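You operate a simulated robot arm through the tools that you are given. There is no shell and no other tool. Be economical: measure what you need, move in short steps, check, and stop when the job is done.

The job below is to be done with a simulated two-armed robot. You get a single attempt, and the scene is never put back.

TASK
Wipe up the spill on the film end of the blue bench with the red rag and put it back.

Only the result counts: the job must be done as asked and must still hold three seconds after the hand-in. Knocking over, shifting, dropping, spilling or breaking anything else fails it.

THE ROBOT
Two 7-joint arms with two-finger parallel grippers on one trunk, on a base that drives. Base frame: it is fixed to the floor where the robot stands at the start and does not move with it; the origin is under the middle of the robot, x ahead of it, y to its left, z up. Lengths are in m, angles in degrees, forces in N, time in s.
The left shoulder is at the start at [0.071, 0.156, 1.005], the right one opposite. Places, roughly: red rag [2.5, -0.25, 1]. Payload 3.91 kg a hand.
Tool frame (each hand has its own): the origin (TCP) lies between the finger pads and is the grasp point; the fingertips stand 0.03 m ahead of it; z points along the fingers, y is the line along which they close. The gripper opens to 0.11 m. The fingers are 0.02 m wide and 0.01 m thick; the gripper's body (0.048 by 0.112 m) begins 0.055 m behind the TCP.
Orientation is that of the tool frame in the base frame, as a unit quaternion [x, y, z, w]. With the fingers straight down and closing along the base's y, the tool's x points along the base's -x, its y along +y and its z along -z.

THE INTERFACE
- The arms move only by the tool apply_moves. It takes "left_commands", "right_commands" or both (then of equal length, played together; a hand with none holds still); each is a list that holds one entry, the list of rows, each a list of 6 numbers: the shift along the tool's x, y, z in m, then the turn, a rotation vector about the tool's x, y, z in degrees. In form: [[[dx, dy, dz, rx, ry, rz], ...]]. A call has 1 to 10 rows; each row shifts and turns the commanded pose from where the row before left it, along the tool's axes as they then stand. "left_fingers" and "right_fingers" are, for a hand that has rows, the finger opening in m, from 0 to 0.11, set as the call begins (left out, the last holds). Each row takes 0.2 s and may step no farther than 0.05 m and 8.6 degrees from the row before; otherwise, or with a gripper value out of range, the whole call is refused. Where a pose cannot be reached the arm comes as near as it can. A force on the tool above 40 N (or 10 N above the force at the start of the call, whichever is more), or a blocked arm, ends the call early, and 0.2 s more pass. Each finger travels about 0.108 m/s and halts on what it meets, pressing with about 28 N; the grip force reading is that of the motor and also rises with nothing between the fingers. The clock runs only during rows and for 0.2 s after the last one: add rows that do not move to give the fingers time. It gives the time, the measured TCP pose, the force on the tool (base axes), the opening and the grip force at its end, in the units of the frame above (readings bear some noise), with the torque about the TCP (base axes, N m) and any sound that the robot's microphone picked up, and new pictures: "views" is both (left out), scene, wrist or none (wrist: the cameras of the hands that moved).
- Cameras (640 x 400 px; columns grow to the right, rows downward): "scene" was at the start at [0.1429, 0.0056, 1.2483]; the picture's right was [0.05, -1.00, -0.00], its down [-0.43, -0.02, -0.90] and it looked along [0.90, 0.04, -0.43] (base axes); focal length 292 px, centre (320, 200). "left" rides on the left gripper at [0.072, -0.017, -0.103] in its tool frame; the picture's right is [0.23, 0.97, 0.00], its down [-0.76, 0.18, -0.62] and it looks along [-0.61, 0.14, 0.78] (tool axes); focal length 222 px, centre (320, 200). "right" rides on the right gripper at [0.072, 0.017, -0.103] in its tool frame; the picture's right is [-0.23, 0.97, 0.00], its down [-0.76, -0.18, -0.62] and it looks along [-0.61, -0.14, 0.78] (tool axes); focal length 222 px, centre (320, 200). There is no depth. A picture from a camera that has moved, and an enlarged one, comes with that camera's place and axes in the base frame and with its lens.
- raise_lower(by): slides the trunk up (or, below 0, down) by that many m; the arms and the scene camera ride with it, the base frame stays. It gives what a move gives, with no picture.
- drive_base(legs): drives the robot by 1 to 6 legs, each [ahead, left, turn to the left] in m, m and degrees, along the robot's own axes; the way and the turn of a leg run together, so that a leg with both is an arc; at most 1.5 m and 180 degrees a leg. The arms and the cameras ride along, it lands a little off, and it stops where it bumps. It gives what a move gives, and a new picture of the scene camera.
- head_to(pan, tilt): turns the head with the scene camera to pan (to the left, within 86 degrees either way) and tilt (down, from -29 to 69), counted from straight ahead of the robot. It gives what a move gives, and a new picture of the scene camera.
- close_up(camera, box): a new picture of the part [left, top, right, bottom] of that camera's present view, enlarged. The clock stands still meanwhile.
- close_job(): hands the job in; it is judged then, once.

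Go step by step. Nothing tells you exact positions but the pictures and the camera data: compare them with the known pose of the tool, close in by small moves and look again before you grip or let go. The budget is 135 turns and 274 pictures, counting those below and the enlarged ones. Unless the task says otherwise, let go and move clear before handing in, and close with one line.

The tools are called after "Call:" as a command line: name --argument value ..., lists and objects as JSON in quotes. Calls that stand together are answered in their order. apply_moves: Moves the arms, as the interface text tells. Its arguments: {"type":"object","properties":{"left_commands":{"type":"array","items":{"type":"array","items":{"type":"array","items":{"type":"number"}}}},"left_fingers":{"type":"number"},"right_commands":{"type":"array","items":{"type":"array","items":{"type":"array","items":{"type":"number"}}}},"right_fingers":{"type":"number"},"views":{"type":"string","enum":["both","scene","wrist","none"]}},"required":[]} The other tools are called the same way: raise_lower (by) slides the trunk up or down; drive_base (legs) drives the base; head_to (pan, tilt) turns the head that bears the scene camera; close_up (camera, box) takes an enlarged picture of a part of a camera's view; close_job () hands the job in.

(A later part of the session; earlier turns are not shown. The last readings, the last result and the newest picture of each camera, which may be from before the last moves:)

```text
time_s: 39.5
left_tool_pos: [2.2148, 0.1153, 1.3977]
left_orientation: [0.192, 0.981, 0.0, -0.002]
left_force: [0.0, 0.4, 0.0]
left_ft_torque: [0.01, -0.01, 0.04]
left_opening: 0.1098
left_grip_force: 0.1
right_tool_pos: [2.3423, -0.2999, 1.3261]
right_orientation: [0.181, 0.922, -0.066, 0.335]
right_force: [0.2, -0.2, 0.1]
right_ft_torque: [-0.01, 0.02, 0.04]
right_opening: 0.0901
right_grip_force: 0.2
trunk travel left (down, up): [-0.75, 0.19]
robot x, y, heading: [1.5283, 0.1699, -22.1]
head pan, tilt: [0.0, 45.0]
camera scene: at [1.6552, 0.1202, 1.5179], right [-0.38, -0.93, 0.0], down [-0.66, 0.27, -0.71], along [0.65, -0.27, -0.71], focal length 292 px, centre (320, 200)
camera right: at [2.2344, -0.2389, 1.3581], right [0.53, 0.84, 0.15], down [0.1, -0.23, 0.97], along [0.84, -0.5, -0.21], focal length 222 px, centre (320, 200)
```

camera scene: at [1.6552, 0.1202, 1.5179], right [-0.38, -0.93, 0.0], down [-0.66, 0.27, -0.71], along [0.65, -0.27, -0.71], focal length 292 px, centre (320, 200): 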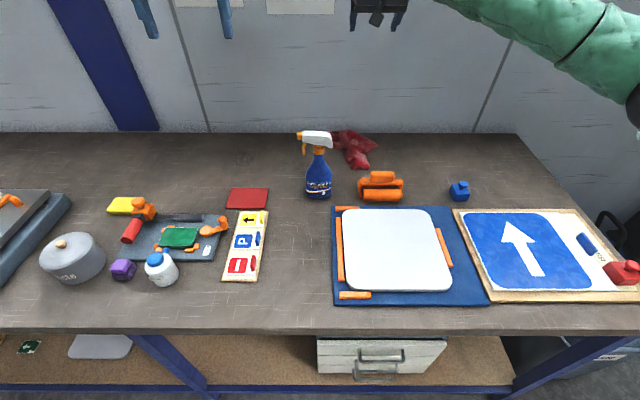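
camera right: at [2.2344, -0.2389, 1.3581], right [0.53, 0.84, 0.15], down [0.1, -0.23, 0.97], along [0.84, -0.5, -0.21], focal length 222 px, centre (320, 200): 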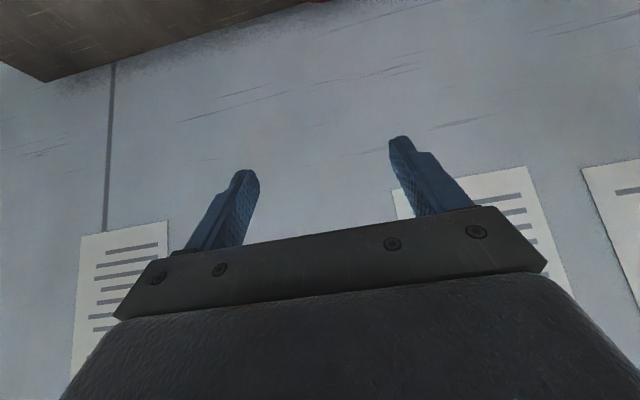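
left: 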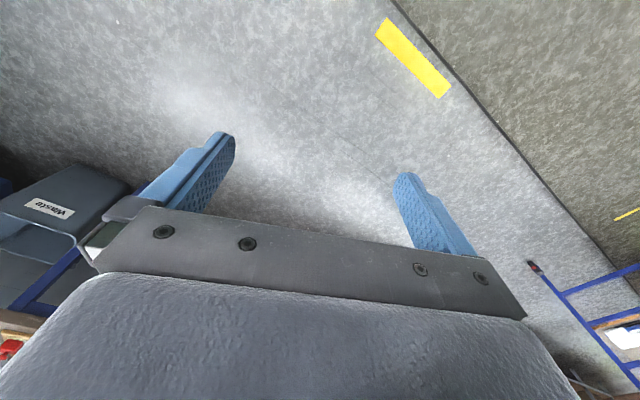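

The hand is over the bench, right of the bottle, and the wrist camera only sees the wall at this tilt. I'll lower the trunk by 0.2 m, which brings the hand just above rag level.

Call:
raise_lower --by -0.15

Call:
apply_moves --right_commands '[[[-0.0306, 0, 0.0257, 0, 0, 0], [-0.0306, 0, 0.0257, 0, 0, 0]]]'

```text
time_s: 41.2
left_tool_pos: [2.2138, 0.1159, 1.248]
left_orientation: [0.191, 0.982, 0.0, 0.0]
left_force: [-1.0, -0.3, -0.5]
left_ft_torque: [0.01, -0.04, -0.01]
left_opening: 0.1102
left_grip_force: 0.0
right_tool_pos: [2.3399, -0.3009, 1.1775]
right_orientation: [0.18, 0.922, -0.066, 0.336]
right_force: [0.6, 0.5, 0.5]
right_ft_torque: [0.01, 0.01, 0.02]
right_opening: 0.0899
right_grip_force: 0.1
trunk travel left (down, up): [-0.6, 0.34]
robot x, y, heading: [1.5326, 0.1707, -22.4]
head pan, tilt: [0.0, 45.0]
```

```text
time_s: 41.8
left_tool_pos: [2.2135, 0.1157, 1.2476]
left_orientation: [0.192, 0.981, 0.0, 0.001]
left_force: [-0.4, 0.2, -0.2]
left_ft_torque: [0.01, -0.03, 0.01]
left_opening: 0.1101
left_grip_force: 0.0
right_tool_pos: [2.415, -0.3307, 1.1769]
right_orientation: [0.18, 0.922, -0.066, 0.337]
right_force: [-0.4, -0.1, -0.4]
right_ft_torque: [0.02, -0.02, 0.02]
right_opening: 0.0899
right_grip_force: 0.0
trunk travel left (down, up): [-0.6, 0.34]
robot x, y, heading: [1.5332, 0.1679, -22.3]
head pan, tilt: [0.0, 45.0]
camera scene: at [1.6541, 0.1202, 1.368], right [-0.38, -0.93, 0.0], down [-0.66, 0.27, -0.71], along [0.65, -0.27, -0.71], focal length 292 px, centre (320, 200)
camera right: at [2.3071, -0.2695, 1.2087], right [0.53, 0.84, 0.15], down [0.1, -0.23, 0.97], along [0.84, -0.5, -0.21], focal length 222 px, centre (320, 200)
```

scene: 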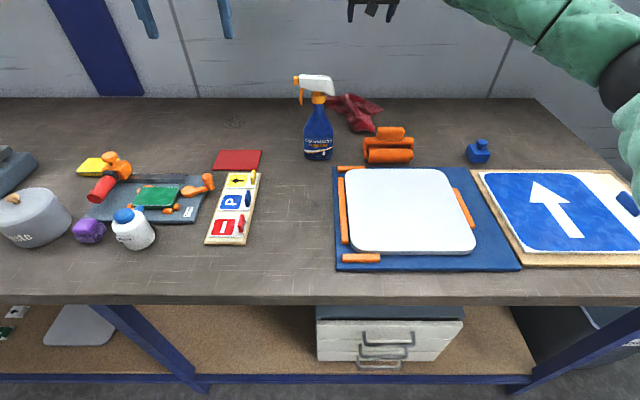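
right: 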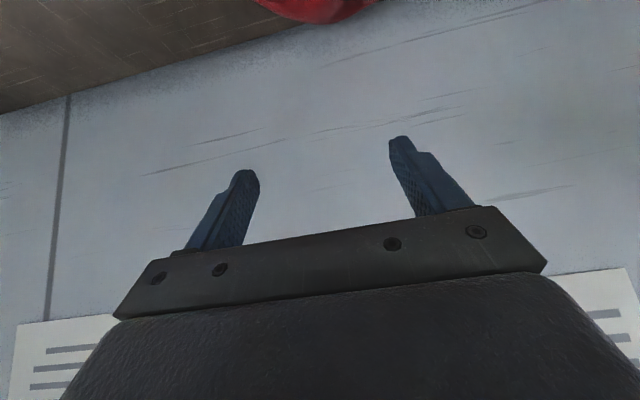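

The hand is directly above the rag (1.0 m ahead, 0.13 m right, 0.29 m up). I'll reduce the tilt to see the rag with the wrist camera and to check the reach.

Call:
apply_moves --right_commands '[[[0, 0, 0, 0, 8, 0], [0, 0, 0, 0, 8, 0], [0, 0, 0, 0, 8, 0]]]'

```text
time_s: 42.6
left_tool_pos: [2.2146, 0.1155, 1.2477]
left_orientation: [0.192, 0.981, 0.001, 0.0]
left_force: [0.7, -0.6, 0.4]
left_ft_torque: [-0.03, 0.05, 0.0]
left_opening: 0.1101
left_grip_force: 0.1
right_tool_pos: [2.4145, -0.3299, 1.1764]
right_orientation: [0.19, 0.972, -0.028, 0.136]
right_force: [-0.6, 0.7, -0.5]
right_ft_torque: [0.01, 0.01, -0.04]
right_opening: 0.0901
right_grip_force: 0.0
trunk travel left (down, up): [-0.6, 0.34]
robot x, y, heading: [1.5283, 0.1659, -22.3]
head pan, tilt: [0.0, 45.0]
camera scene: at [1.6544, 0.1206, 1.368], right [-0.38, -0.93, 0.0], down [-0.66, 0.27, -0.71], along [0.65, -0.27, -0.71], focal length 292 px, centre (320, 200)
camera right: at [2.3293, -0.278, 1.2554], right [0.57, 0.82, 0.06], down [0.45, -0.38, 0.81], along [0.69, -0.43, -0.59], focal length 222 px, centre (320, 200)
```

scene: 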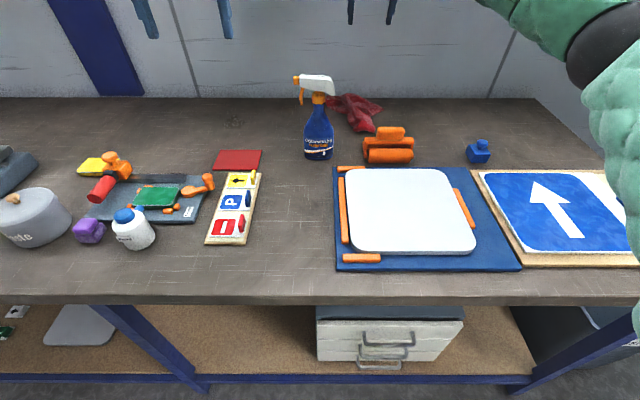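
right: 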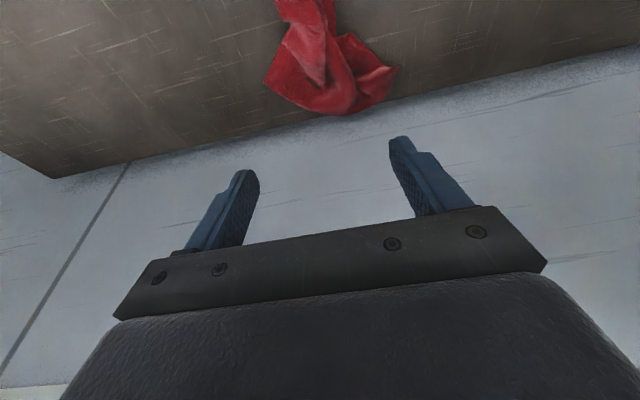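

Reach is fine with a 16° tilt. The rag's neck-like ridge is around (2.443, -0.32), so I'll centre on it and descend most of the way.

Call:
apply_moves --right_commands '[[[-0.0217, 0.02, 0.0062, 0, 0, 0], [0.0121, 0, 0.0423, 0, 0, 0], [0.0121, 0, 0.0423, 0, 0, 0], [0.0121, 0, 0.0423, 0, 0, 0], [0.0121, 0, 0.0423, 0, 0, 0]]]'

Call:
close_up --camera "scene" --box '[240, 60, 480, 210]'

```text
time_s: 43.8
left_tool_pos: [2.2151, 0.1148, 1.2478]
left_orientation: [0.191, 0.982, 0.0, -0.001]
left_force: [-0.5, -0.4, -0.7]
left_ft_torque: [0.03, 0.02, 0.02]
left_opening: 0.1103
left_grip_force: 0.0
right_tool_pos: [2.4447, -0.3215, 1.0006]
right_orientation: [0.19, 0.972, -0.026, 0.135]
right_force: [0.0, -0.5, 0.5]
right_ft_torque: [0.01, 0.02, 0.03]
right_opening: 0.0899
right_grip_force: 0.1
trunk travel left (down, up): [-0.6, 0.34]
robot x, y, heading: [1.5316, 0.1682, -22.2]
head pan, tilt: [0.0, 45.0]
camera scene: at [1.6543, 0.1191, 1.368], right [-0.38, -0.93, 0.0], down [-0.66, 0.27, -0.71], along [0.65, -0.27, -0.71], focal length 292 px, centre (320, 200)
camera right: at [2.3584, -0.2693, 1.0781], right [0.57, 0.82, 0.06], down [0.45, -0.38, 0.81], along [0.69, -0.43, -0.59], focal length 222 px, centre (320, 200)
```

scene: 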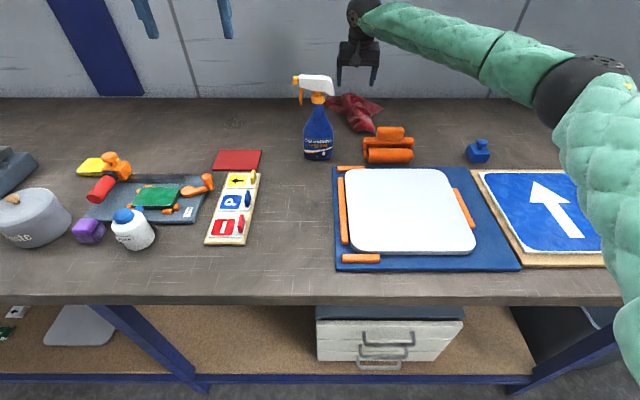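
right: 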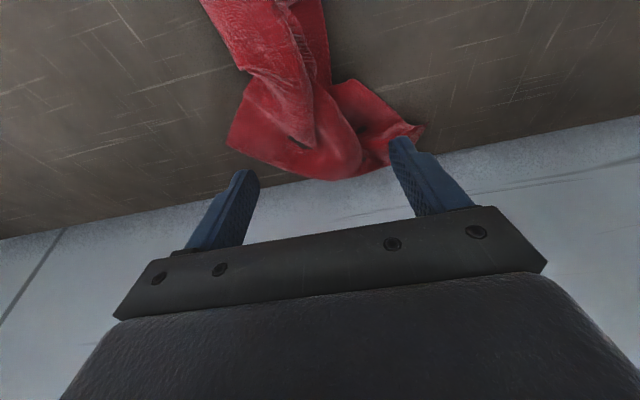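

```text
2.67 times, centred on (360, 135) of scene
camera zoom: at [1.6543, 0.1191, 1.368], right [-0.38, -0.93, 0.0], down [-0.66, 0.27, -0.71], along [0.65, -0.27, -0.71], focal length 778 px, centre (213, 373)
```

zoom: 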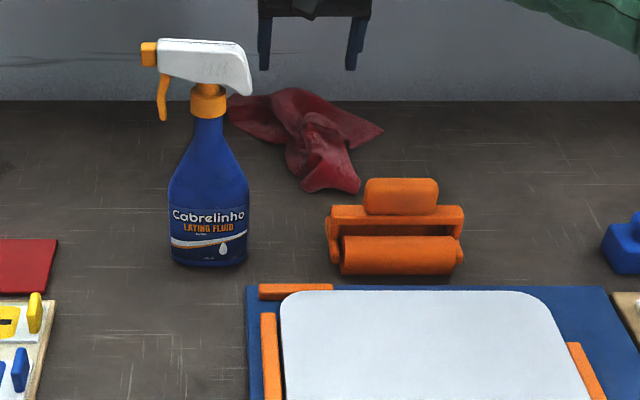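

The ridge is about 2.5 cm to the right of the hand centre. I'll shift, open fully, and descend to just above the bench.

Call:
apply_moves --right_commands '[[[0, -0.024, 0, 0, 0, 0], [0.0097, 0, 0.0336, 0, 0, 0], [0.0083, 0, 0.0288, 0, 0, 0], [0.0055, 0, 0.0192, 0, 0, 0]]]' --right_fingers 0.11

Call:
close_up --camera "scene" --box '[280, 60, 440, 160]'

```text
time_s: 44.8
left_tool_pos: [2.214, 0.114, 1.2468]
left_orientation: [0.191, 0.982, -0.001, 0.0]
left_force: [0.5, -0.6, 0.6]
left_ft_torque: [-0.03, 0.02, -0.02]
left_opening: 0.1101
left_grip_force: 0.0
right_tool_pos: [2.4331, -0.3429, 0.9169]
right_orientation: [0.189, 0.972, -0.027, 0.136]
right_force: [0.2, -0.6, 0.1]
right_ft_torque: [0.0, 0.04, 0.07]
right_opening: 0.1099
right_grip_force: 0.0
trunk travel left (down, up): [-0.6, 0.34]
robot x, y, heading: [1.5326, 0.1661, -22.1]
head pan, tilt: [0.0, 45.0]
camera scene: at [1.6542, 0.1198, 1.368], right [-0.38, -0.93, 0.0], down [-0.66, 0.27, -0.71], along [0.65, -0.27, -0.71], focal length 292 px, centre (320, 200)
camera right: at [2.3483, -0.2904, 0.9945], right [0.57, 0.82, 0.06], down [0.45, -0.38, 0.81], along [0.69, -0.43, -0.58], focal length 222 px, centre (320, 200)
```

scene: 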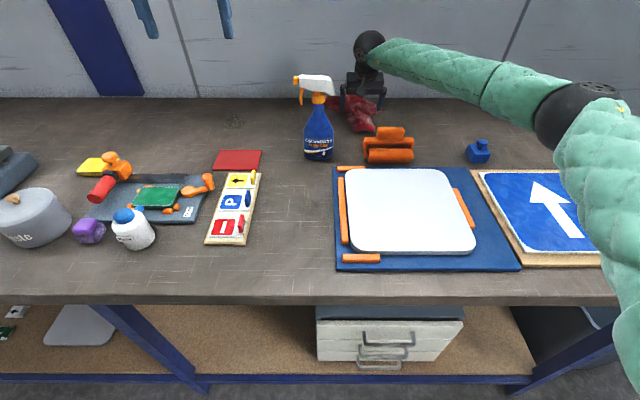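
right: 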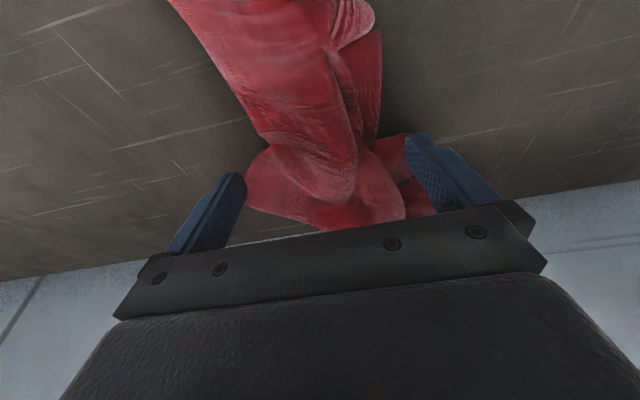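

```text
4.00 times, centred on (360, 110) of scene
camera zoom: at [1.6542, 0.1198, 1.368], right [-0.38, -0.93, 0.0], down [-0.66, 0.27, -0.71], along [0.65, -0.27, -0.71], focal length 1166 px, centre (160, 560)
```

zoom: 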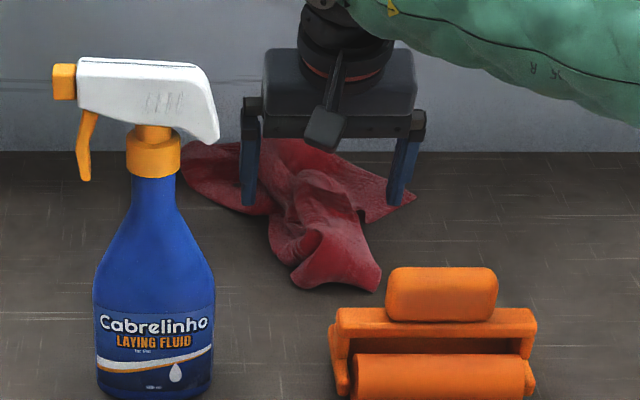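

The fingers straddle the rag's ridge. I'll go down the last 2 cm and close.

Call:
apply_moves --right_commands '[[[0.0041, 0, 0.0144, 0, 0, 0], [0.0014, 0, 0.0048, 0, 0, 0]]]' --views "none"

Call:
apply_moves --right_commands '[[[0, 0, 0, 0, 0, 0], [0, 0, 0, 0, 0, 0], [0, 0, 0, 0, 0, 0], [0, 0, 0, 0, 0, 0], [0, 0, 0, 0, 0, 0]]]' --right_fingers 0

```text
time_s: 45.4
left_tool_pos: [2.2125, 0.1166, 1.2485]
left_orientation: [0.192, 0.981, 0.0, 0.002]
left_force: [0.0, -0.2, -0.2]
left_ft_torque: [0.02, -0.04, -0.03]
left_opening: 0.11
left_grip_force: 0.0
right_tool_pos: [2.4341, -0.3417, 0.9014]
right_orientation: [0.19, 0.972, -0.027, 0.139]
right_force: [3.1, -2.9, 22.8]
right_ft_torque: [-1.31, 0.41, 0.27]
right_opening: 0.11
right_grip_force: 0.0
trunk travel left (down, up): [-0.6, 0.34]
robot x, y, heading: [1.5288, 0.168, -22.2]
head pan, tilt: [0.0, 45.0]
```

```text
time_s: 45.9
left_tool_pos: [2.2132, 0.115, 1.2469]
left_orientation: [0.193, 0.981, -0.001, 0.0]
left_force: [0.6, -0.8, 0.3]
left_ft_torque: [0.0, 0.03, 0.01]
left_opening: 0.1098
left_grip_force: 0.1
right_tool_pos: [2.4333, -0.3498, 0.9025]
right_orientation: [0.194, 0.971, -0.028, 0.139]
right_force: [-0.2, -0.7, 3.4]
right_ft_torque: [0.17, 0.05, 0.04]
right_opening: 0.0244
right_grip_force: 8.9
trunk travel left (down, up): [-0.6, 0.34]
robot x, y, heading: [1.5289, 0.1688, -21.9]
head pan, tilt: [0.0, 45.0]
stopped in row 2 (right hand): the force on the tool passed its limit at 55 N (the readings are from after the stop); the commanded pose is now the measured one
camera scene: at [1.6526, 0.1199, 1.3679], right [-0.38, -0.93, 0.0], down [-0.65, 0.27, -0.71], along [0.65, -0.27, -0.71], focal length 292 px, centre (320, 200)
camera right: at [2.3471, -0.2956, 0.9796], right [0.57, 0.82, 0.06], down [0.45, -0.38, 0.81], along [0.69, -0.44, -0.58], focal length 222 px, centre (320, 200)
```

scene: 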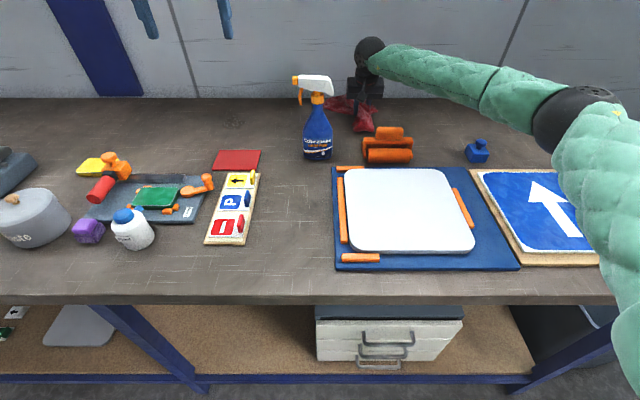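
right: 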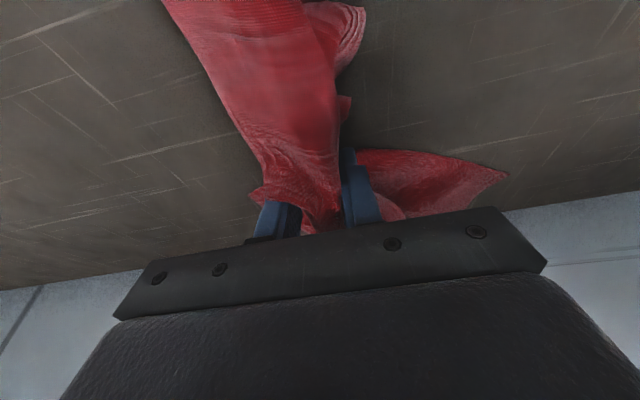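

The fingers hold a fold of the rag (opening 0.024), and the bench top is at about 0.872. I'll finish the grip and lift straight up.

Call:
apply_moves --right_commands '[[[0, 0, 0, 0, 0, 0], [0, 0, 0, 0, 0, 0], [-0.0083, 0, -0.0288, 0, 0, 0], [-0.0097, 0, -0.0336, 0, 0, 0]]]' --right_fingers 0

```text
time_s: 46.9
left_tool_pos: [2.2122, 0.1151, 1.2478]
left_orientation: [0.192, 0.981, 0.0, 0.0]
left_force: [0.3, -0.4, -0.5]
left_ft_torque: [-0.01, 0.0, 0.01]
left_opening: 0.1101
left_grip_force: 0.1
right_tool_pos: [2.4337, -0.3462, 0.9652]
right_orientation: [0.193, 0.971, -0.029, 0.137]
right_force: [-0.8, 0.0, 0.1]
right_ft_torque: [0.03, 0.0, 0.0]
right_opening: 0.0052
right_grip_force: 27.6
trunk travel left (down, up): [-0.6, 0.34]
robot x, y, heading: [1.534, 0.1653, -22.3]
head pan, tilt: [0.0, 45.0]
camera scene: at [1.6527, 0.1203, 1.3681], right [-0.38, -0.93, 0.0], down [-0.65, 0.27, -0.71], along [0.65, -0.27, -0.71], focal length 292 px, centre (320, 200)
camera right: at [2.347, -0.293, 1.0424], right [0.57, 0.82, 0.06], down [0.45, -0.38, 0.81], along [0.69, -0.44, -0.58], focal length 222 px, centre (320, 200)
```

scene: 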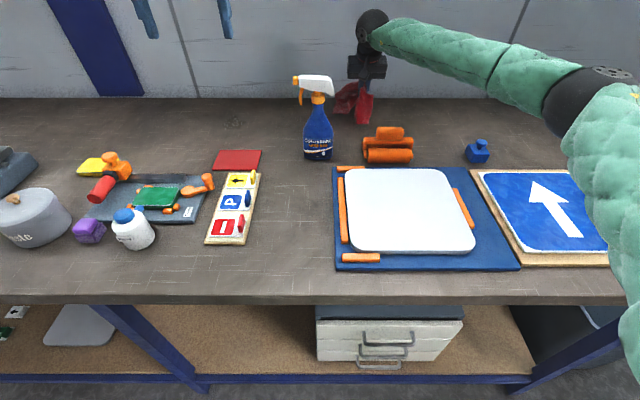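
right: 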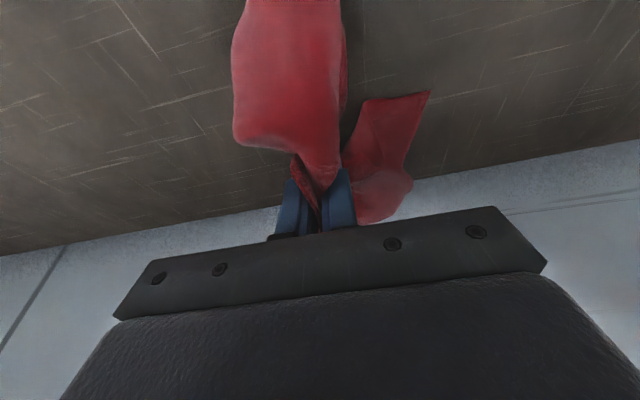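

The rag is lifted cleanly. To keep the forearm clear of the bottle (top about 1.10 m), I'll raise everything well above it, then drive left so the spill comes in front of the right arm.

Call:
apply_moves --right_commands '[[[-0.0121, 0, -0.0423, 0, 0, 0], [-0.0121, 0, -0.0423, 0, 0, 0], [-0.0121, 0, -0.0423, 0, 0, 0], [-0.0121, 0, -0.0423, 0, 0, 0]]]' --views "none"

Call:
raise_lower --by 0.2

Call:
drive_base --legs '[[0, 0.5, 0]]'

```text
time_s: 47.9
left_tool_pos: [2.2141, 0.1147, 1.2473]
left_orientation: [0.193, 0.981, 0.0, 0.001]
left_force: [0.7, -0.3, -0.2]
left_ft_torque: [0.0, -0.01, -0.05]
left_opening: 0.1101
left_grip_force: 0.0
right_tool_pos: [2.4321, -0.3451, 1.1391]
right_orientation: [0.192, 0.971, -0.027, 0.137]
right_force: [-0.2, 1.1, -0.8]
right_ft_torque: [-0.03, -0.05, -0.02]
right_opening: 0.0049
right_grip_force: 27.9
trunk travel left (down, up): [-0.6, 0.34]
robot x, y, heading: [1.5302, 0.1707, -22.2]
head pan, tilt: [0.0, 45.0]
```

```text
time_s: 50.0
left_tool_pos: [2.2143, 0.1147, 1.4467]
left_orientation: [0.192, 0.981, 0.0, -0.001]
left_force: [-0.8, -0.1, 0.5]
left_ft_torque: [0.0, 0.01, 0.02]
left_opening: 0.11
left_grip_force: 0.1
right_tool_pos: [2.434, -0.3462, 1.3389]
right_orientation: [0.193, 0.971, -0.027, 0.138]
right_force: [-0.7, 0.0, -0.5]
right_ft_torque: [0.0, 0.03, 0.01]
right_opening: 0.0048
right_grip_force: 28.2
trunk travel left (down, up): [-0.8, 0.14]
robot x, y, heading: [1.5293, 0.1701, -22.4]
head pan, tilt: [0.0, 45.0]
```

```text
time_s: 53.0
left_tool_pos: [2.4039, 0.5794, 1.4468]
left_orientation: [0.194, 0.981, 0.0, 0.0]
left_force: [0.0, -0.2, 0.2]
left_ft_torque: [-0.01, 0.0, 0.04]
left_opening: 0.1101
left_grip_force: 0.0
right_tool_pos: [2.6225, 0.119, 1.3396]
right_orientation: [0.194, 0.971, -0.026, 0.137]
right_force: [0.0, -0.9, -0.7]
right_ft_torque: [0.0, -0.01, 0.01]
right_opening: 0.0049
right_grip_force: 28.0
trunk travel left (down, up): [-0.8, 0.14]
robot x, y, heading: [1.7236, 0.6339, -22.4]
head pan, tilt: [0.0, 45.0]
camera scene: at [1.8442, 0.5858, 1.5681], right [-0.38, -0.93, 0.0], down [-0.65, 0.27, -0.71], along [0.65, -0.27, -0.71], focal length 292 px, centre (320, 200)
```

scene: 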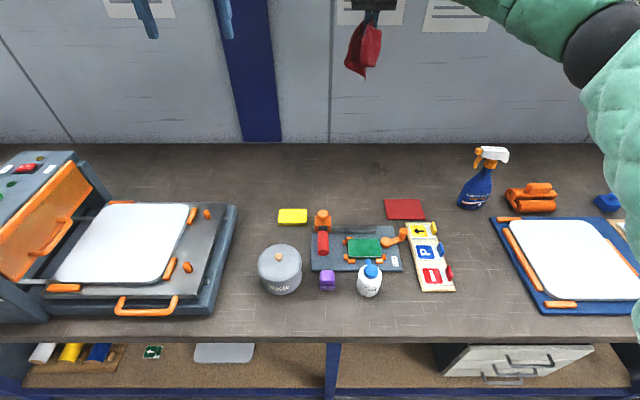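

The spill shows again at about (2.562, 0.05). I'll enlarge it to judge its extent.

Call:
close_up --camera "scene" --box '[338, 145, 418, 195]'

```text
8.00 times, centred on (378, 170) of scene
camera zoom: at [1.8442, 0.5858, 1.5681], right [-0.38, -0.93, 0.0], down [-0.65, 0.27, -0.71], along [0.65, -0.27, -0.71], focal length 2333 px, centre (-144, 440)
```

zoom: 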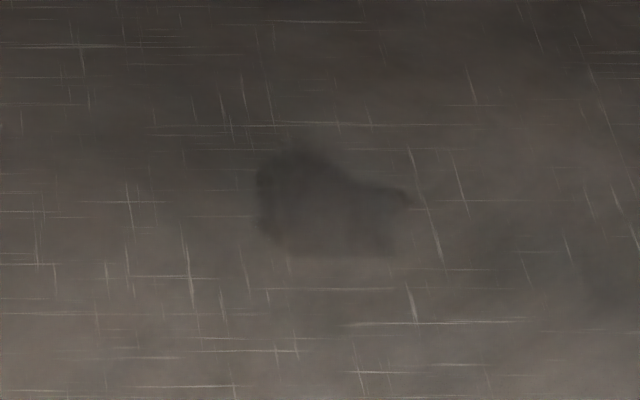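

The puddle is about 8 × 9 cm, centred near (2.546, 0.057). I'll place the hand above it and lower the trunk.

Call:
apply_moves --right_commands '[[[0.022, -0.043, -0.006, 0, 0, 0], [0.022, -0.043, -0.006, 0, 0, 0]]]' --views "none"

Call:
raise_lower --by -0.15

Call:
apply_moves --right_commands '[[[0, 0, 0, 0, 0, 0]]]'

```text
time_s: 53.6
left_tool_pos: [2.4025, 0.5796, 1.449]
left_orientation: [0.193, 0.981, 0.0, 0.0]
left_force: [0.0, 0.4, 1.1]
left_ft_torque: [0.01, -0.03, -0.01]
left_opening: 0.1101
left_grip_force: 0.1
right_tool_pos: [2.5481, 0.0557, 1.3376]
right_orientation: [0.192, 0.971, -0.027, 0.139]
right_force: [-0.8, 0.3, -1.1]
right_ft_torque: [0.04, -0.04, -0.03]
right_opening: 0.005
right_grip_force: 28.5
trunk travel left (down, up): [-0.8, 0.14]
robot x, y, heading: [1.7227, 0.6318, -22.4]
head pan, tilt: [0.0, 45.0]
```

```text
time_s: 55.4
left_tool_pos: [2.4049, 0.5795, 1.299]
left_orientation: [0.193, 0.981, 0.0, -0.001]
left_force: [0.0, 0.8, -0.7]
left_ft_torque: [-0.01, 0.01, -0.02]
left_opening: 0.11
left_grip_force: 0.1
right_tool_pos: [2.5474, 0.0567, 1.1881]
right_orientation: [0.193, 0.971, -0.028, 0.138]
right_force: [-0.5, 0.5, 0.7]
right_ft_torque: [0.03, 0.01, 0.04]
right_opening: 0.005
right_grip_force: 28.0
trunk travel left (down, up): [-0.65, 0.29]
robot x, y, heading: [1.7213, 0.6353, -22.7]
head pan, tilt: [0.0, 45.0]
```

```text
time_s: 55.8
left_tool_pos: [2.4033, 0.58, 1.2969]
left_orientation: [0.193, 0.981, 0.0, 0.0]
left_force: [-0.1, 0.1, 0.0]
left_ft_torque: [0.04, 0.03, -0.01]
left_opening: 0.1098
left_grip_force: 0.1
right_tool_pos: [2.5498, 0.0567, 1.1873]
right_orientation: [0.194, 0.971, -0.027, 0.137]
right_force: [0.3, 0.3, -0.4]
right_ft_torque: [0.04, 0.01, 0.0]
right_opening: 0.0048
right_grip_force: 28.2
trunk travel left (down, up): [-0.65, 0.29]
robot x, y, heading: [1.7228, 0.6354, -22.2]
head pan, tilt: [0.0, 45.0]
camera scene: at [1.8443, 0.586, 1.418], right [-0.38, -0.93, 0.0], down [-0.65, 0.27, -0.71], along [0.65, -0.27, -0.71], focal length 292 px, centre (320, 200)
camera right: at [2.4632, 0.1098, 1.266], right [0.57, 0.82, 0.06], down [0.45, -0.38, 0.81], along [0.68, -0.44, -0.58], focal length 222 px, centre (320, 200)
```

scene: 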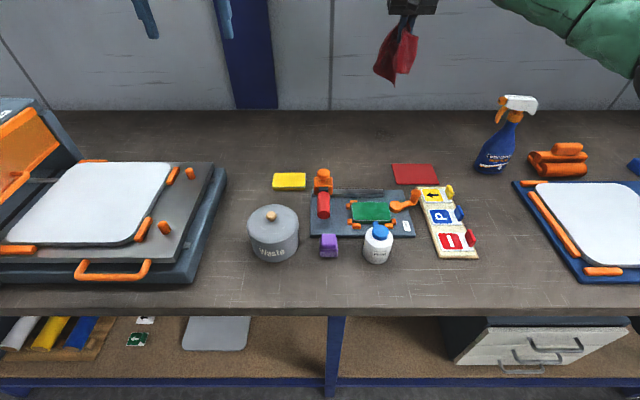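
right: 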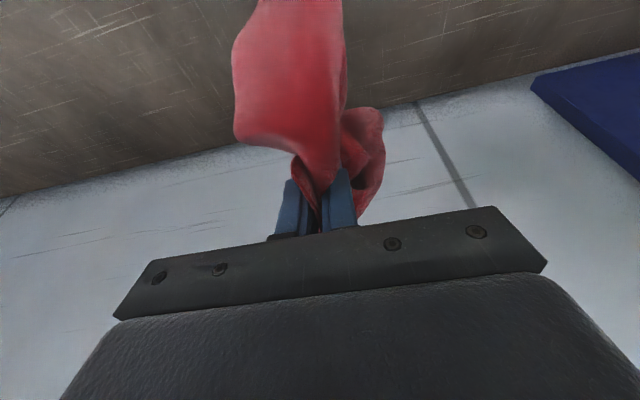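

The rag hangs above the spill. I'll lower it towards the bench while watching the forearm against the bottle.

Call:
apply_moves --right_commands '[[[0.0121, 0, 0.0423, 0, 0, 0], [0.0121, 0, 0.0423, 0, 0, 0], [0.0121, 0, 0.0423, 0, 0, 0], [0.0121, 0, 0.0423, 0, 0, 0], [0.0121, 0, 0.0423, 0, 0, 0]]]'

```text
time_s: 57.0
left_tool_pos: [2.4049, 0.5789, 1.297]
left_orientation: [0.194, 0.981, 0.0, 0.0]
left_force: [-0.7, 0.3, 0.3]
left_ft_torque: [0.02, 0.01, 0.0]
left_opening: 0.1098
left_grip_force: 0.1
right_tool_pos: [2.5508, 0.0552, 0.967]
right_orientation: [0.193, 0.971, -0.028, 0.138]
right_force: [0.1, 0.3, -0.4]
right_ft_torque: [0.0, 0.03, -0.03]
right_opening: 0.0047
right_grip_force: 27.8
trunk travel left (down, up): [-0.65, 0.29]
robot x, y, heading: [1.7242, 0.6335, -22.7]
head pan, tilt: [0.0, 45.0]
camera scene: at [1.8447, 0.5854, 1.4181], right [-0.38, -0.93, 0.0], down [-0.66, 0.27, -0.71], along [0.65, -0.27, -0.71], focal length 292 px, centre (320, 200)
camera right: at [2.4639, 0.1088, 1.0448], right [0.57, 0.82, 0.06], down [0.45, -0.38, 0.81], along [0.68, -0.44, -0.58], focal length 222 px, centre (320, 200)
```

scene: 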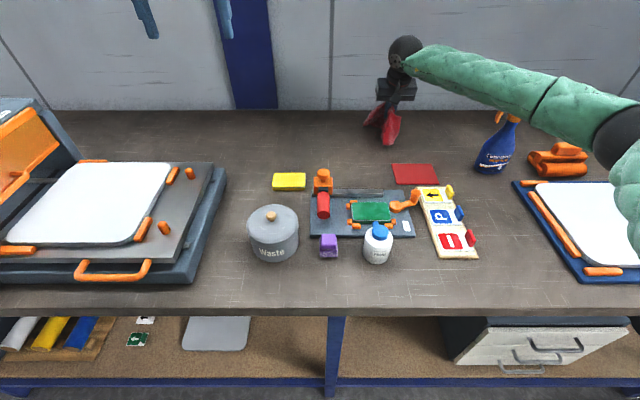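
right: 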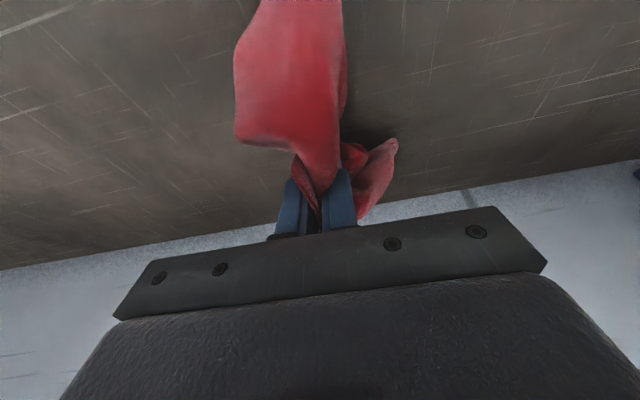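

The forearm passes about 10 cm left of and above the bottle, so it is clear. I'll press the rag gently onto the bench.

Call:
apply_moves --right_commands '[[[0.0083, 0, 0.0288, 0, 0, 0], [0.0055, 0, 0.0192, 0, 0, 0], [0.0028, 0, 0.0096, 0, 0, 0]]]'

Call:
close_up --camera "scene" --box '[300, 70, 500, 195]'

```text
time_s: 57.8
left_tool_pos: [2.4041, 0.5795, 1.2974]
left_orientation: [0.193, 0.981, 0.001, 0.0]
left_force: [-1.3, 0.4, 0.0]
left_ft_torque: [-0.03, 0.01, -0.02]
left_opening: 0.1099
left_grip_force: 0.0
right_tool_pos: [2.5505, 0.0556, 0.9074]
right_orientation: [0.192, 0.971, -0.027, 0.137]
right_force: [-0.1, -0.6, 1.2]
right_ft_torque: [0.04, -0.02, 0.02]
right_opening: 0.0049
right_grip_force: 28.0
trunk travel left (down, up): [-0.65, 0.29]
robot x, y, heading: [1.7236, 0.6333, -22.4]
head pan, tilt: [0.0, 45.0]
camera scene: at [1.844, 0.586, 1.4181], right [-0.38, -0.93, 0.0], down [-0.65, 0.27, -0.71], along [0.65, -0.27, -0.71], focal length 292 px, centre (320, 200)
camera right: at [2.4639, 0.1091, 0.9857], right [0.57, 0.82, 0.06], down [0.45, -0.38, 0.81], along [0.68, -0.44, -0.58], focal length 222 px, centre (320, 200)
```

scene: 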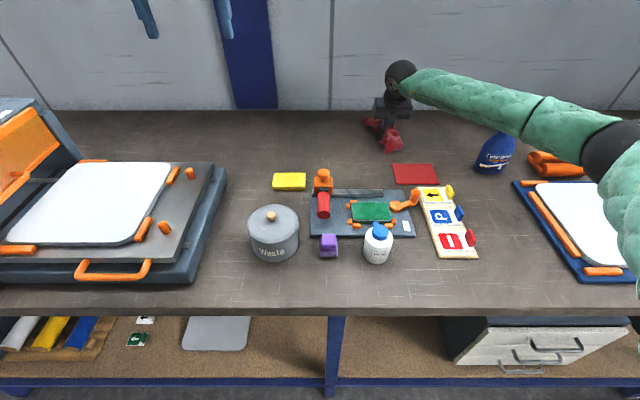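
right: 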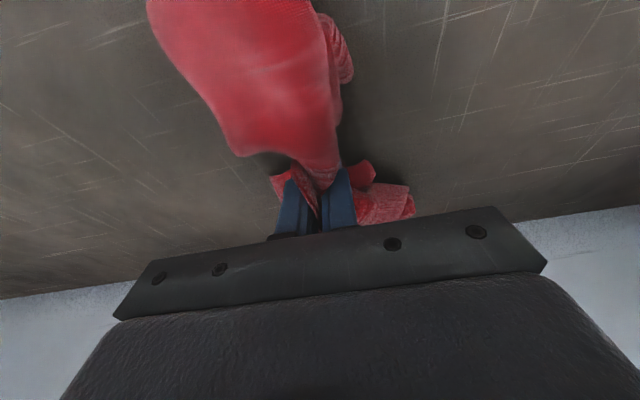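

```text
3.20 times, centred on (400, 132) of scene
camera zoom: at [1.844, 0.586, 1.4181], right [-0.38, -0.93, 0.0], down [-0.65, 0.27, -0.71], along [0.65, -0.27, -0.71], focal length 933 px, centre (64, 416)
```

zoom: 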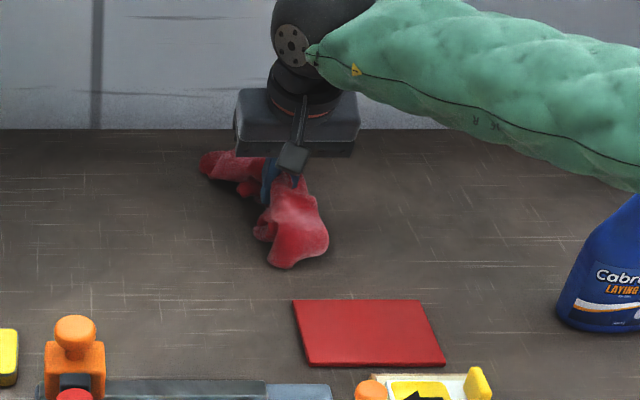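

The rag lies on the spill with light contact. I'll press slightly more and wipe in small side-to-side strokes, staying clear of the red plate.

Call:
apply_moves --right_commands '[[[0.0014, 0, 0.005, 0, 0, 0], [0, 0.03, 0, 0, 0, 0], [0, 0.03, 0, 0, 0, 0], [0, -0.04, 0, 0, 0, 0], [0, -0.04, 0, 0, 0, 0], [0, -0.04, 0, 0, 0, 0], [-0.0288, 0, 0.0083, 0, 0, 0], [0, 0.04, 0, 0, 0, 0], [0, 0.04, 0, 0, 0, 0], [0, 0.04, 0, 0, 0, 0]]]'

```text
time_s: 60.0
left_tool_pos: [2.4037, 0.58, 1.2975]
left_orientation: [0.193, 0.981, 0.0, 0.0]
left_force: [-0.1, -0.1, 0.1]
left_ft_torque: [-0.01, 0.01, 0.0]
left_opening: 0.1098
left_grip_force: 0.1
right_tool_pos: [2.6001, 0.101, 0.9035]
right_orientation: [0.193, 0.971, -0.028, 0.137]
right_force: [-2.7, -0.8, 9.9]
right_ft_torque: [0.01, 0.08, -0.01]
right_opening: 0.0049
right_grip_force: 27.8
trunk travel left (down, up): [-0.65, 0.29]
robot x, y, heading: [1.7244, 0.6346, -22.1]
head pan, tilt: [0.0, 45.0]
camera scene: at [1.8437, 0.5876, 1.4182], right [-0.38, -0.93, 0.0], down [-0.65, 0.27, -0.71], along [0.65, -0.27, -0.71], focal length 292 px, centre (320, 200)
camera right: at [2.5143, 0.1545, 0.9814], right [0.58, 0.82, 0.06], down [0.45, -0.38, 0.81], along [0.68, -0.44, -0.58], focal length 222 px, centre (320, 200)
```

scene: 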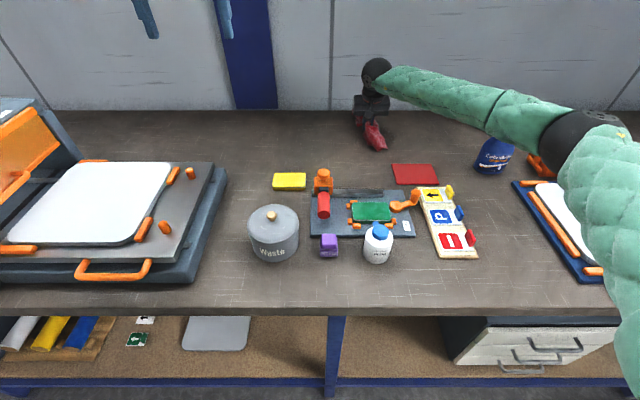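
right: 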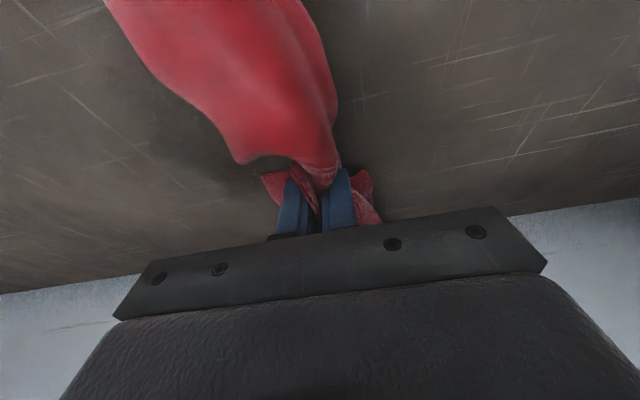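

A dark remnant is still visible around the spill centre. I'll continue with a further raster, moving slightly towards the robot.

Call:
apply_moves --right_commands '[[[0, -0.04, 0, 0, 0, 0], [0, -0.04, 0, 0, 0, 0], [0, -0.04, 0, 0, 0, 0], [0.0288, 0, -0.0083, 0, 0, 0], [0, 0.04, 0, 0, 0, 0], [0, 0.04, 0, 0, 0, 0], [0, 0.04, 0, 0, 0, 0], [0.024, 0, -0.007, 0, 0, 0], [0, -0.04, 0, 0, 0, 0], [0, -0.02, 0, 0, 0, 0]]]' --views "wrist"

Call:
apply_moves --right_commands '[[[0, -0.03, 0, 0, 0, 0], [0, -0.03, 0, 0, 0, 0], [-0.024, 0, 0.007, 0, 0, 0], [0, 0.04, 0, 0, 0, 0], [0, 0.04, 0, 0, 0, 0], [0, 0.04, 0, 0, 0, 0]]]' --views "both"

```text
time_s: 62.1
left_tool_pos: [2.4038, 0.5814, 1.2969]
left_orientation: [0.193, 0.981, 0.0, 0.001]
left_force: [-0.8, 0.6, -1.2]
left_ft_torque: [0.01, 0.03, -0.01]
left_opening: 0.1101
left_grip_force: 0.0
right_tool_pos: [2.527, 0.0673, 0.9032]
right_orientation: [0.194, 0.971, -0.028, 0.137]
right_force: [2.8, 2.1, 5.0]
right_ft_torque: [0.06, -0.06, 0.0]
right_opening: 0.0047
right_grip_force: 28.1
trunk travel left (down, up): [-0.65, 0.29]
robot x, y, heading: [1.7185, 0.6379, -22.1]
head pan, tilt: [0.0, 45.0]
camera right: at [2.4411, 0.1204, 0.9816], right [0.57, 0.82, 0.06], down [0.45, -0.38, 0.81], along [0.69, -0.44, -0.58], focal length 222 px, centre (320, 200)
```

right: 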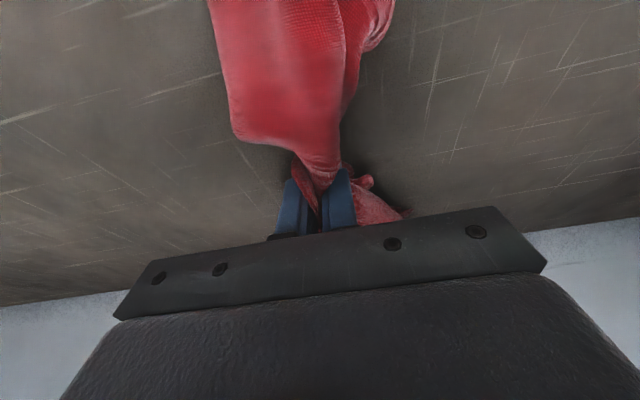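

```text
time_s: 63.5
left_tool_pos: [2.404, 0.5804, 1.2954]
left_orientation: [0.194, 0.981, 0.001, 0.0]
left_force: [0.4, -0.8, -0.1]
left_ft_torque: [-0.02, -0.02, 0.0]
left_opening: 0.1099
left_grip_force: 0.0
right_tool_pos: [2.572, 0.1105, 0.9038]
right_orientation: [0.194, 0.971, -0.027, 0.137]
right_force: [-0.6, 0.3, 0.7]
right_ft_torque: [-0.01, -0.04, 0.03]
right_opening: 0.005
right_grip_force: 28.2
trunk travel left (down, up): [-0.65, 0.29]
robot x, y, heading: [1.7229, 0.6371, -22.2]
head pan, tilt: [0.0, 45.0]
camera scene: at [1.8445, 0.5871, 1.418], right [-0.38, -0.93, 0.0], down [-0.65, 0.27, -0.71], along [0.65, -0.27, -0.71], focal length 292 px, centre (320, 200)
camera right: at [2.4863, 0.1649, 0.9821], right [0.58, 0.82, 0.06], down [0.45, -0.38, 0.81], along [0.68, -0.44, -0.58], focal length 222 px, centre (320, 200)
```

scene: 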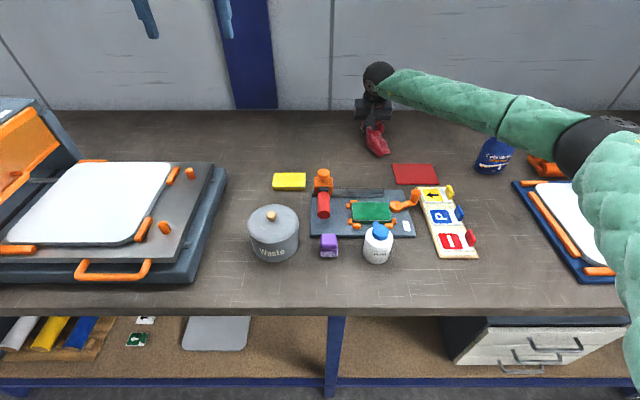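
right: 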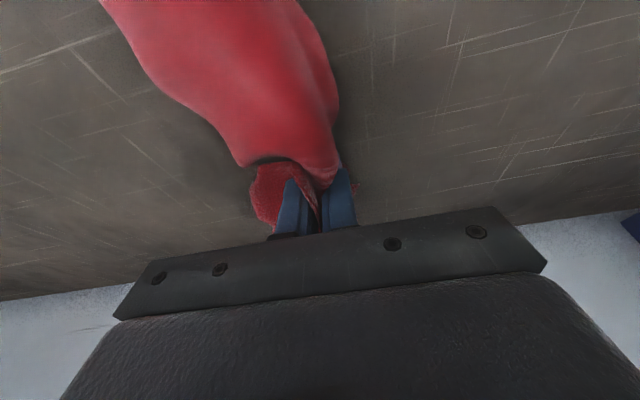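

I'll lift the rag well clear and look at the spot again.

Call:
apply_moves --right_commands '[[[-0.0121, 0, -0.0423, 0, 0, 0], [-0.0121, 0, -0.0423, 0, 0, 0], [-0.0121, 0.04, -0.0423, 0, 0, 0], [-0.0121, 0.04, -0.0423, 0, 0, 0], [-0.0121, 0, -0.0423, 0, 0, 0], [-0.0121, 0, -0.0423, 0, 0, 0]]]'

Call:
close_up --camera "scene" --box '[330, 100, 450, 175]'

```text
refused: row 3 steps farther than a row can; nothing moved
```

```text
5.33 times, centred on (390, 138) of scene
camera zoom: at [1.8445, 0.5871, 1.418], right [-0.38, -0.93, 0.0], down [-0.65, 0.27, -0.71], along [0.65, -0.27, -0.71], focal length 1555 px, centre (-53, 533)
```

zoom: 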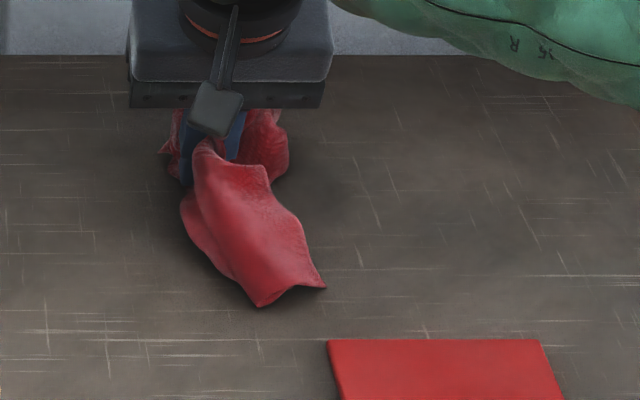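

Call:
apply_moves --right_commands '[[[-0.0121, 0, -0.0423, 0, 0, 0], [-0.0121, 0, -0.0423, 0, 0, 0], [-0.0121, 0, -0.0423, 0, 0, 0], [-0.0121, 0, -0.0423, 0, 0, 0], [0, 0.04, 0, 0, 0, 0], [-0.0121, 0, -0.0423, 0, 0, 0], [-0.0121, 0, -0.0423, 0, 0, 0]]]'

Call:
close_up --camera "scene" --box '[330, 100, 450, 175]'

Call:
close_up --camera "scene" --box '[240, 60, 560, 260]'

```text
time_s: 65.2
left_tool_pos: [2.4043, 0.5801, 1.2968]
left_orientation: [0.193, 0.981, 0.0, 0.001]
left_force: [0.3, 1.1, -0.9]
left_ft_torque: [0.0, -0.02, -0.03]
left_opening: 0.1101
left_grip_force: 0.1
right_tool_pos: [2.5868, 0.149, 1.1677]
right_orientation: [0.193, 0.971, -0.029, 0.137]
right_force: [0.0, 0.8, -0.2]
right_ft_torque: [0.0, 0.0, -0.02]
right_opening: 0.0048
right_grip_force: 28.4
trunk travel left (down, up): [-0.65, 0.29]
robot x, y, heading: [1.7226, 0.6355, -22.2]
head pan, tilt: [0.0, 45.0]
camera scene: at [1.8439, 0.5875, 1.4181], right [-0.38, -0.93, 0.0], down [-0.65, 0.27, -0.71], along [0.65, -0.27, -0.71], focal length 292 px, centre (320, 200)
camera right: at [2.5012, 0.203, 1.2461], right [0.57, 0.82, 0.06], down [0.45, -0.38, 0.81], along [0.68, -0.44, -0.58], focal length 222 px, centre (320, 200)
```

scene: 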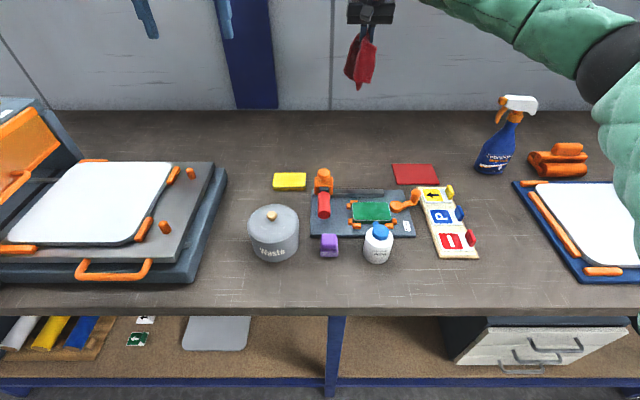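
right: 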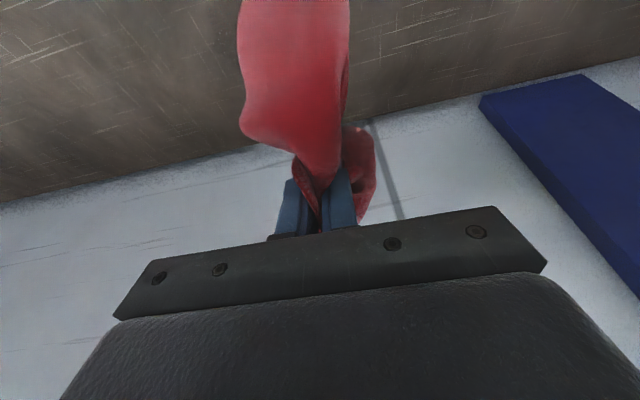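

```text
5.33 times, centred on (390, 138) of scene
camera zoom: at [1.8439, 0.5875, 1.4181], right [-0.38, -0.93, 0.0], down [-0.65, 0.27, -0.71], along [0.65, -0.27, -0.71], focal length 1555 px, centre (-53, 533)
```

zoom: 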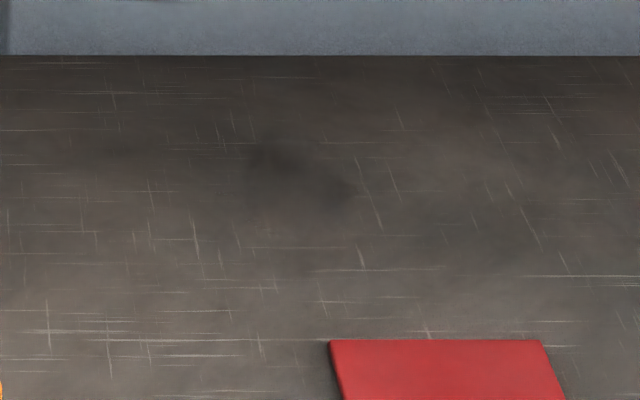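

```text
2.00 times, centred on (400, 160) of scene
camera zoom: at [1.8439, 0.5875, 1.4181], right [-0.38, -0.93, 0.0], down [-0.65, 0.27, -0.71], along [0.65, -0.27, -0.71], focal length 583 px, centre (160, 280)
```

zoom: 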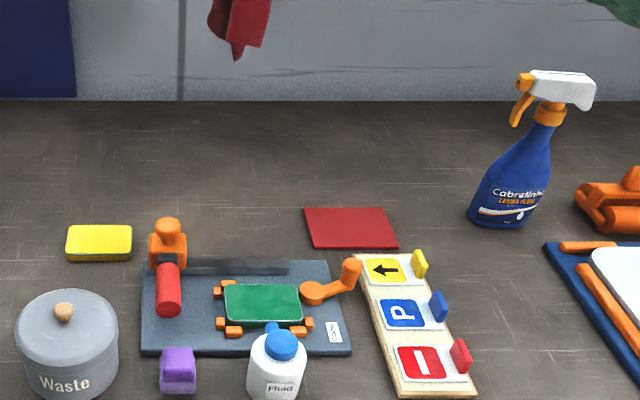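

A fainter smudge remains at (2.5585, 0.053), so the wiping works but isn't complete. I'll go down again and wipe more firmly.

Call:
apply_moves --right_commands '[[[0, -0.05, 0, 0, 0, 0], [-0.0096, -0.049, 0.0028, 0, 0, 0], [0.0121, 0, 0.0423, 0, 0, 0], [0.0121, 0, 0.0423, 0, 0, 0], [0.0121, 0, 0.0423, 0, 0, 0], [0.0121, 0, 0.0423, 0, 0, 0], [0.0121, 0, 0.0423, 0, 0, 0], [0.011, 0, 0.0385, 0, 0, 0], [0.0028, 0, 0.0096, 0, 0, 0]]]' --views "none"

Call:
apply_moves --right_commands '[[[0.0005, 0, 0.002, 0, 0, 0], [0, 0.025, 0, 0, 0, 0], [0, 0.025, 0, 0, 0, 0], [-0.0144, 0, 0.004, 0, 0, 0], [0, -0.025, 0, 0, 0, 0], [0, -0.025, 0, 0, 0, 0], [0, -0.025, 0, 0, 0, 0], [0, -0.025, 0, 0, 0, 0], [-0.0144, 0, 0.004, 0, 0, 0], [0, 0.025, 0, 0, 0, 0]]]' --views "none"

Call:
apply_moves --right_commands '[[[0, 0.025, 0, 0, 0, 0], [0, 0.025, 0, 0, 0, 0], [0, 0.025, 0, 0, 0, 0], [-0.0144, 0, 0.004, 0, 0, 0], [0, -0.025, 0, 0, 0, 0], [0, -0.025, 0, 0, 0, 0], [0, -0.025, 0, 0, 0, 0], [0, -0.025, 0, 0, 0, 0], [0.03, 0, -0.0084, 0, 0, 0], [0.03, 0, -0.0084, 0, 0, 0]]]' --views "wrist"

```text
time_s: 67.2
left_tool_pos: [2.402, 0.5816, 1.2985]
left_orientation: [0.193, 0.981, 0.0, 0.001]
left_force: [-0.8, -0.6, -0.5]
left_ft_torque: [0.0, 0.01, 0.0]
left_opening: 0.1101
left_grip_force: 0.0
right_tool_pos: [2.5576, 0.0544, 0.903]
right_orientation: [0.194, 0.97, -0.028, 0.141]
right_force: [-0.4, -2.2, 31.0]
right_ft_torque: [-0.02, 0.0, -0.02]
right_opening: 0.005
right_grip_force: 28.0
trunk travel left (down, up): [-0.65, 0.29]
robot x, y, heading: [1.7246, 0.6336, -22.3]
head pan, tilt: [0.0, 45.0]
```

```text
time_s: 67.6
left_tool_pos: [2.4035, 0.5789, 1.2968]
left_orientation: [0.193, 0.981, 0.0, -0.001]
left_force: [-0.2, -0.4, -0.1]
left_ft_torque: [0.03, 0.04, -0.02]
left_opening: 0.1101
left_grip_force: 0.0
right_tool_pos: [2.5605, 0.052, 0.9038]
right_orientation: [0.195, 0.97, -0.027, 0.143]
right_force: [-8.0, 3.2, 22.6]
right_ft_torque: [0.18, 0.24, 0.03]
right_opening: 0.0047
right_grip_force: 27.1
trunk travel left (down, up): [-0.65, 0.29]
robot x, y, heading: [1.7213, 0.6376, -22.5]
head pan, tilt: [0.0, 45.0]
stopped in row 2 (right hand): the force on the tool passed its limit at 46 N (the readings are from after the stop); the commanded pose is now the measured one
```

```text
time_s: 69.6
left_tool_pos: [2.4038, 0.5787, 1.297]
left_orientation: [0.194, 0.981, 0.001, 0.0]
left_force: [0.5, 0.3, 0.3]
left_ft_torque: [0.02, 0.0, 0.0]
left_opening: 0.11
left_grip_force: 0.1
right_tool_pos: [2.5438, 0.0286, 0.9035]
right_orientation: [0.195, 0.97, -0.028, 0.144]
right_force: [-5.9, -0.1, 14.2]
right_ft_torque: [0.07, 0.17, 0.02]
right_opening: 0.005
right_grip_force: 27.9
trunk travel left (down, up): [-0.65, 0.29]
robot x, y, heading: [1.7241, 0.6331, -22.5]
head pan, tilt: [0.0, 45.0]
stopped in row 9 (right hand): the force on the tool passed its limit at 41 N (the readings are from after the stop); the commanded pose is now the measured one
camera right: at [2.4574, 0.082, 0.9803], right [0.58, 0.81, 0.07], down [0.44, -0.38, 0.82], along [0.69, -0.44, -0.57], focal length 222 px, centre (320, 200)
```

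right: 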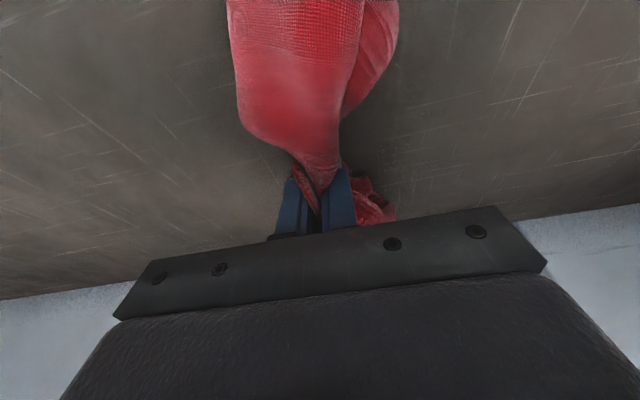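

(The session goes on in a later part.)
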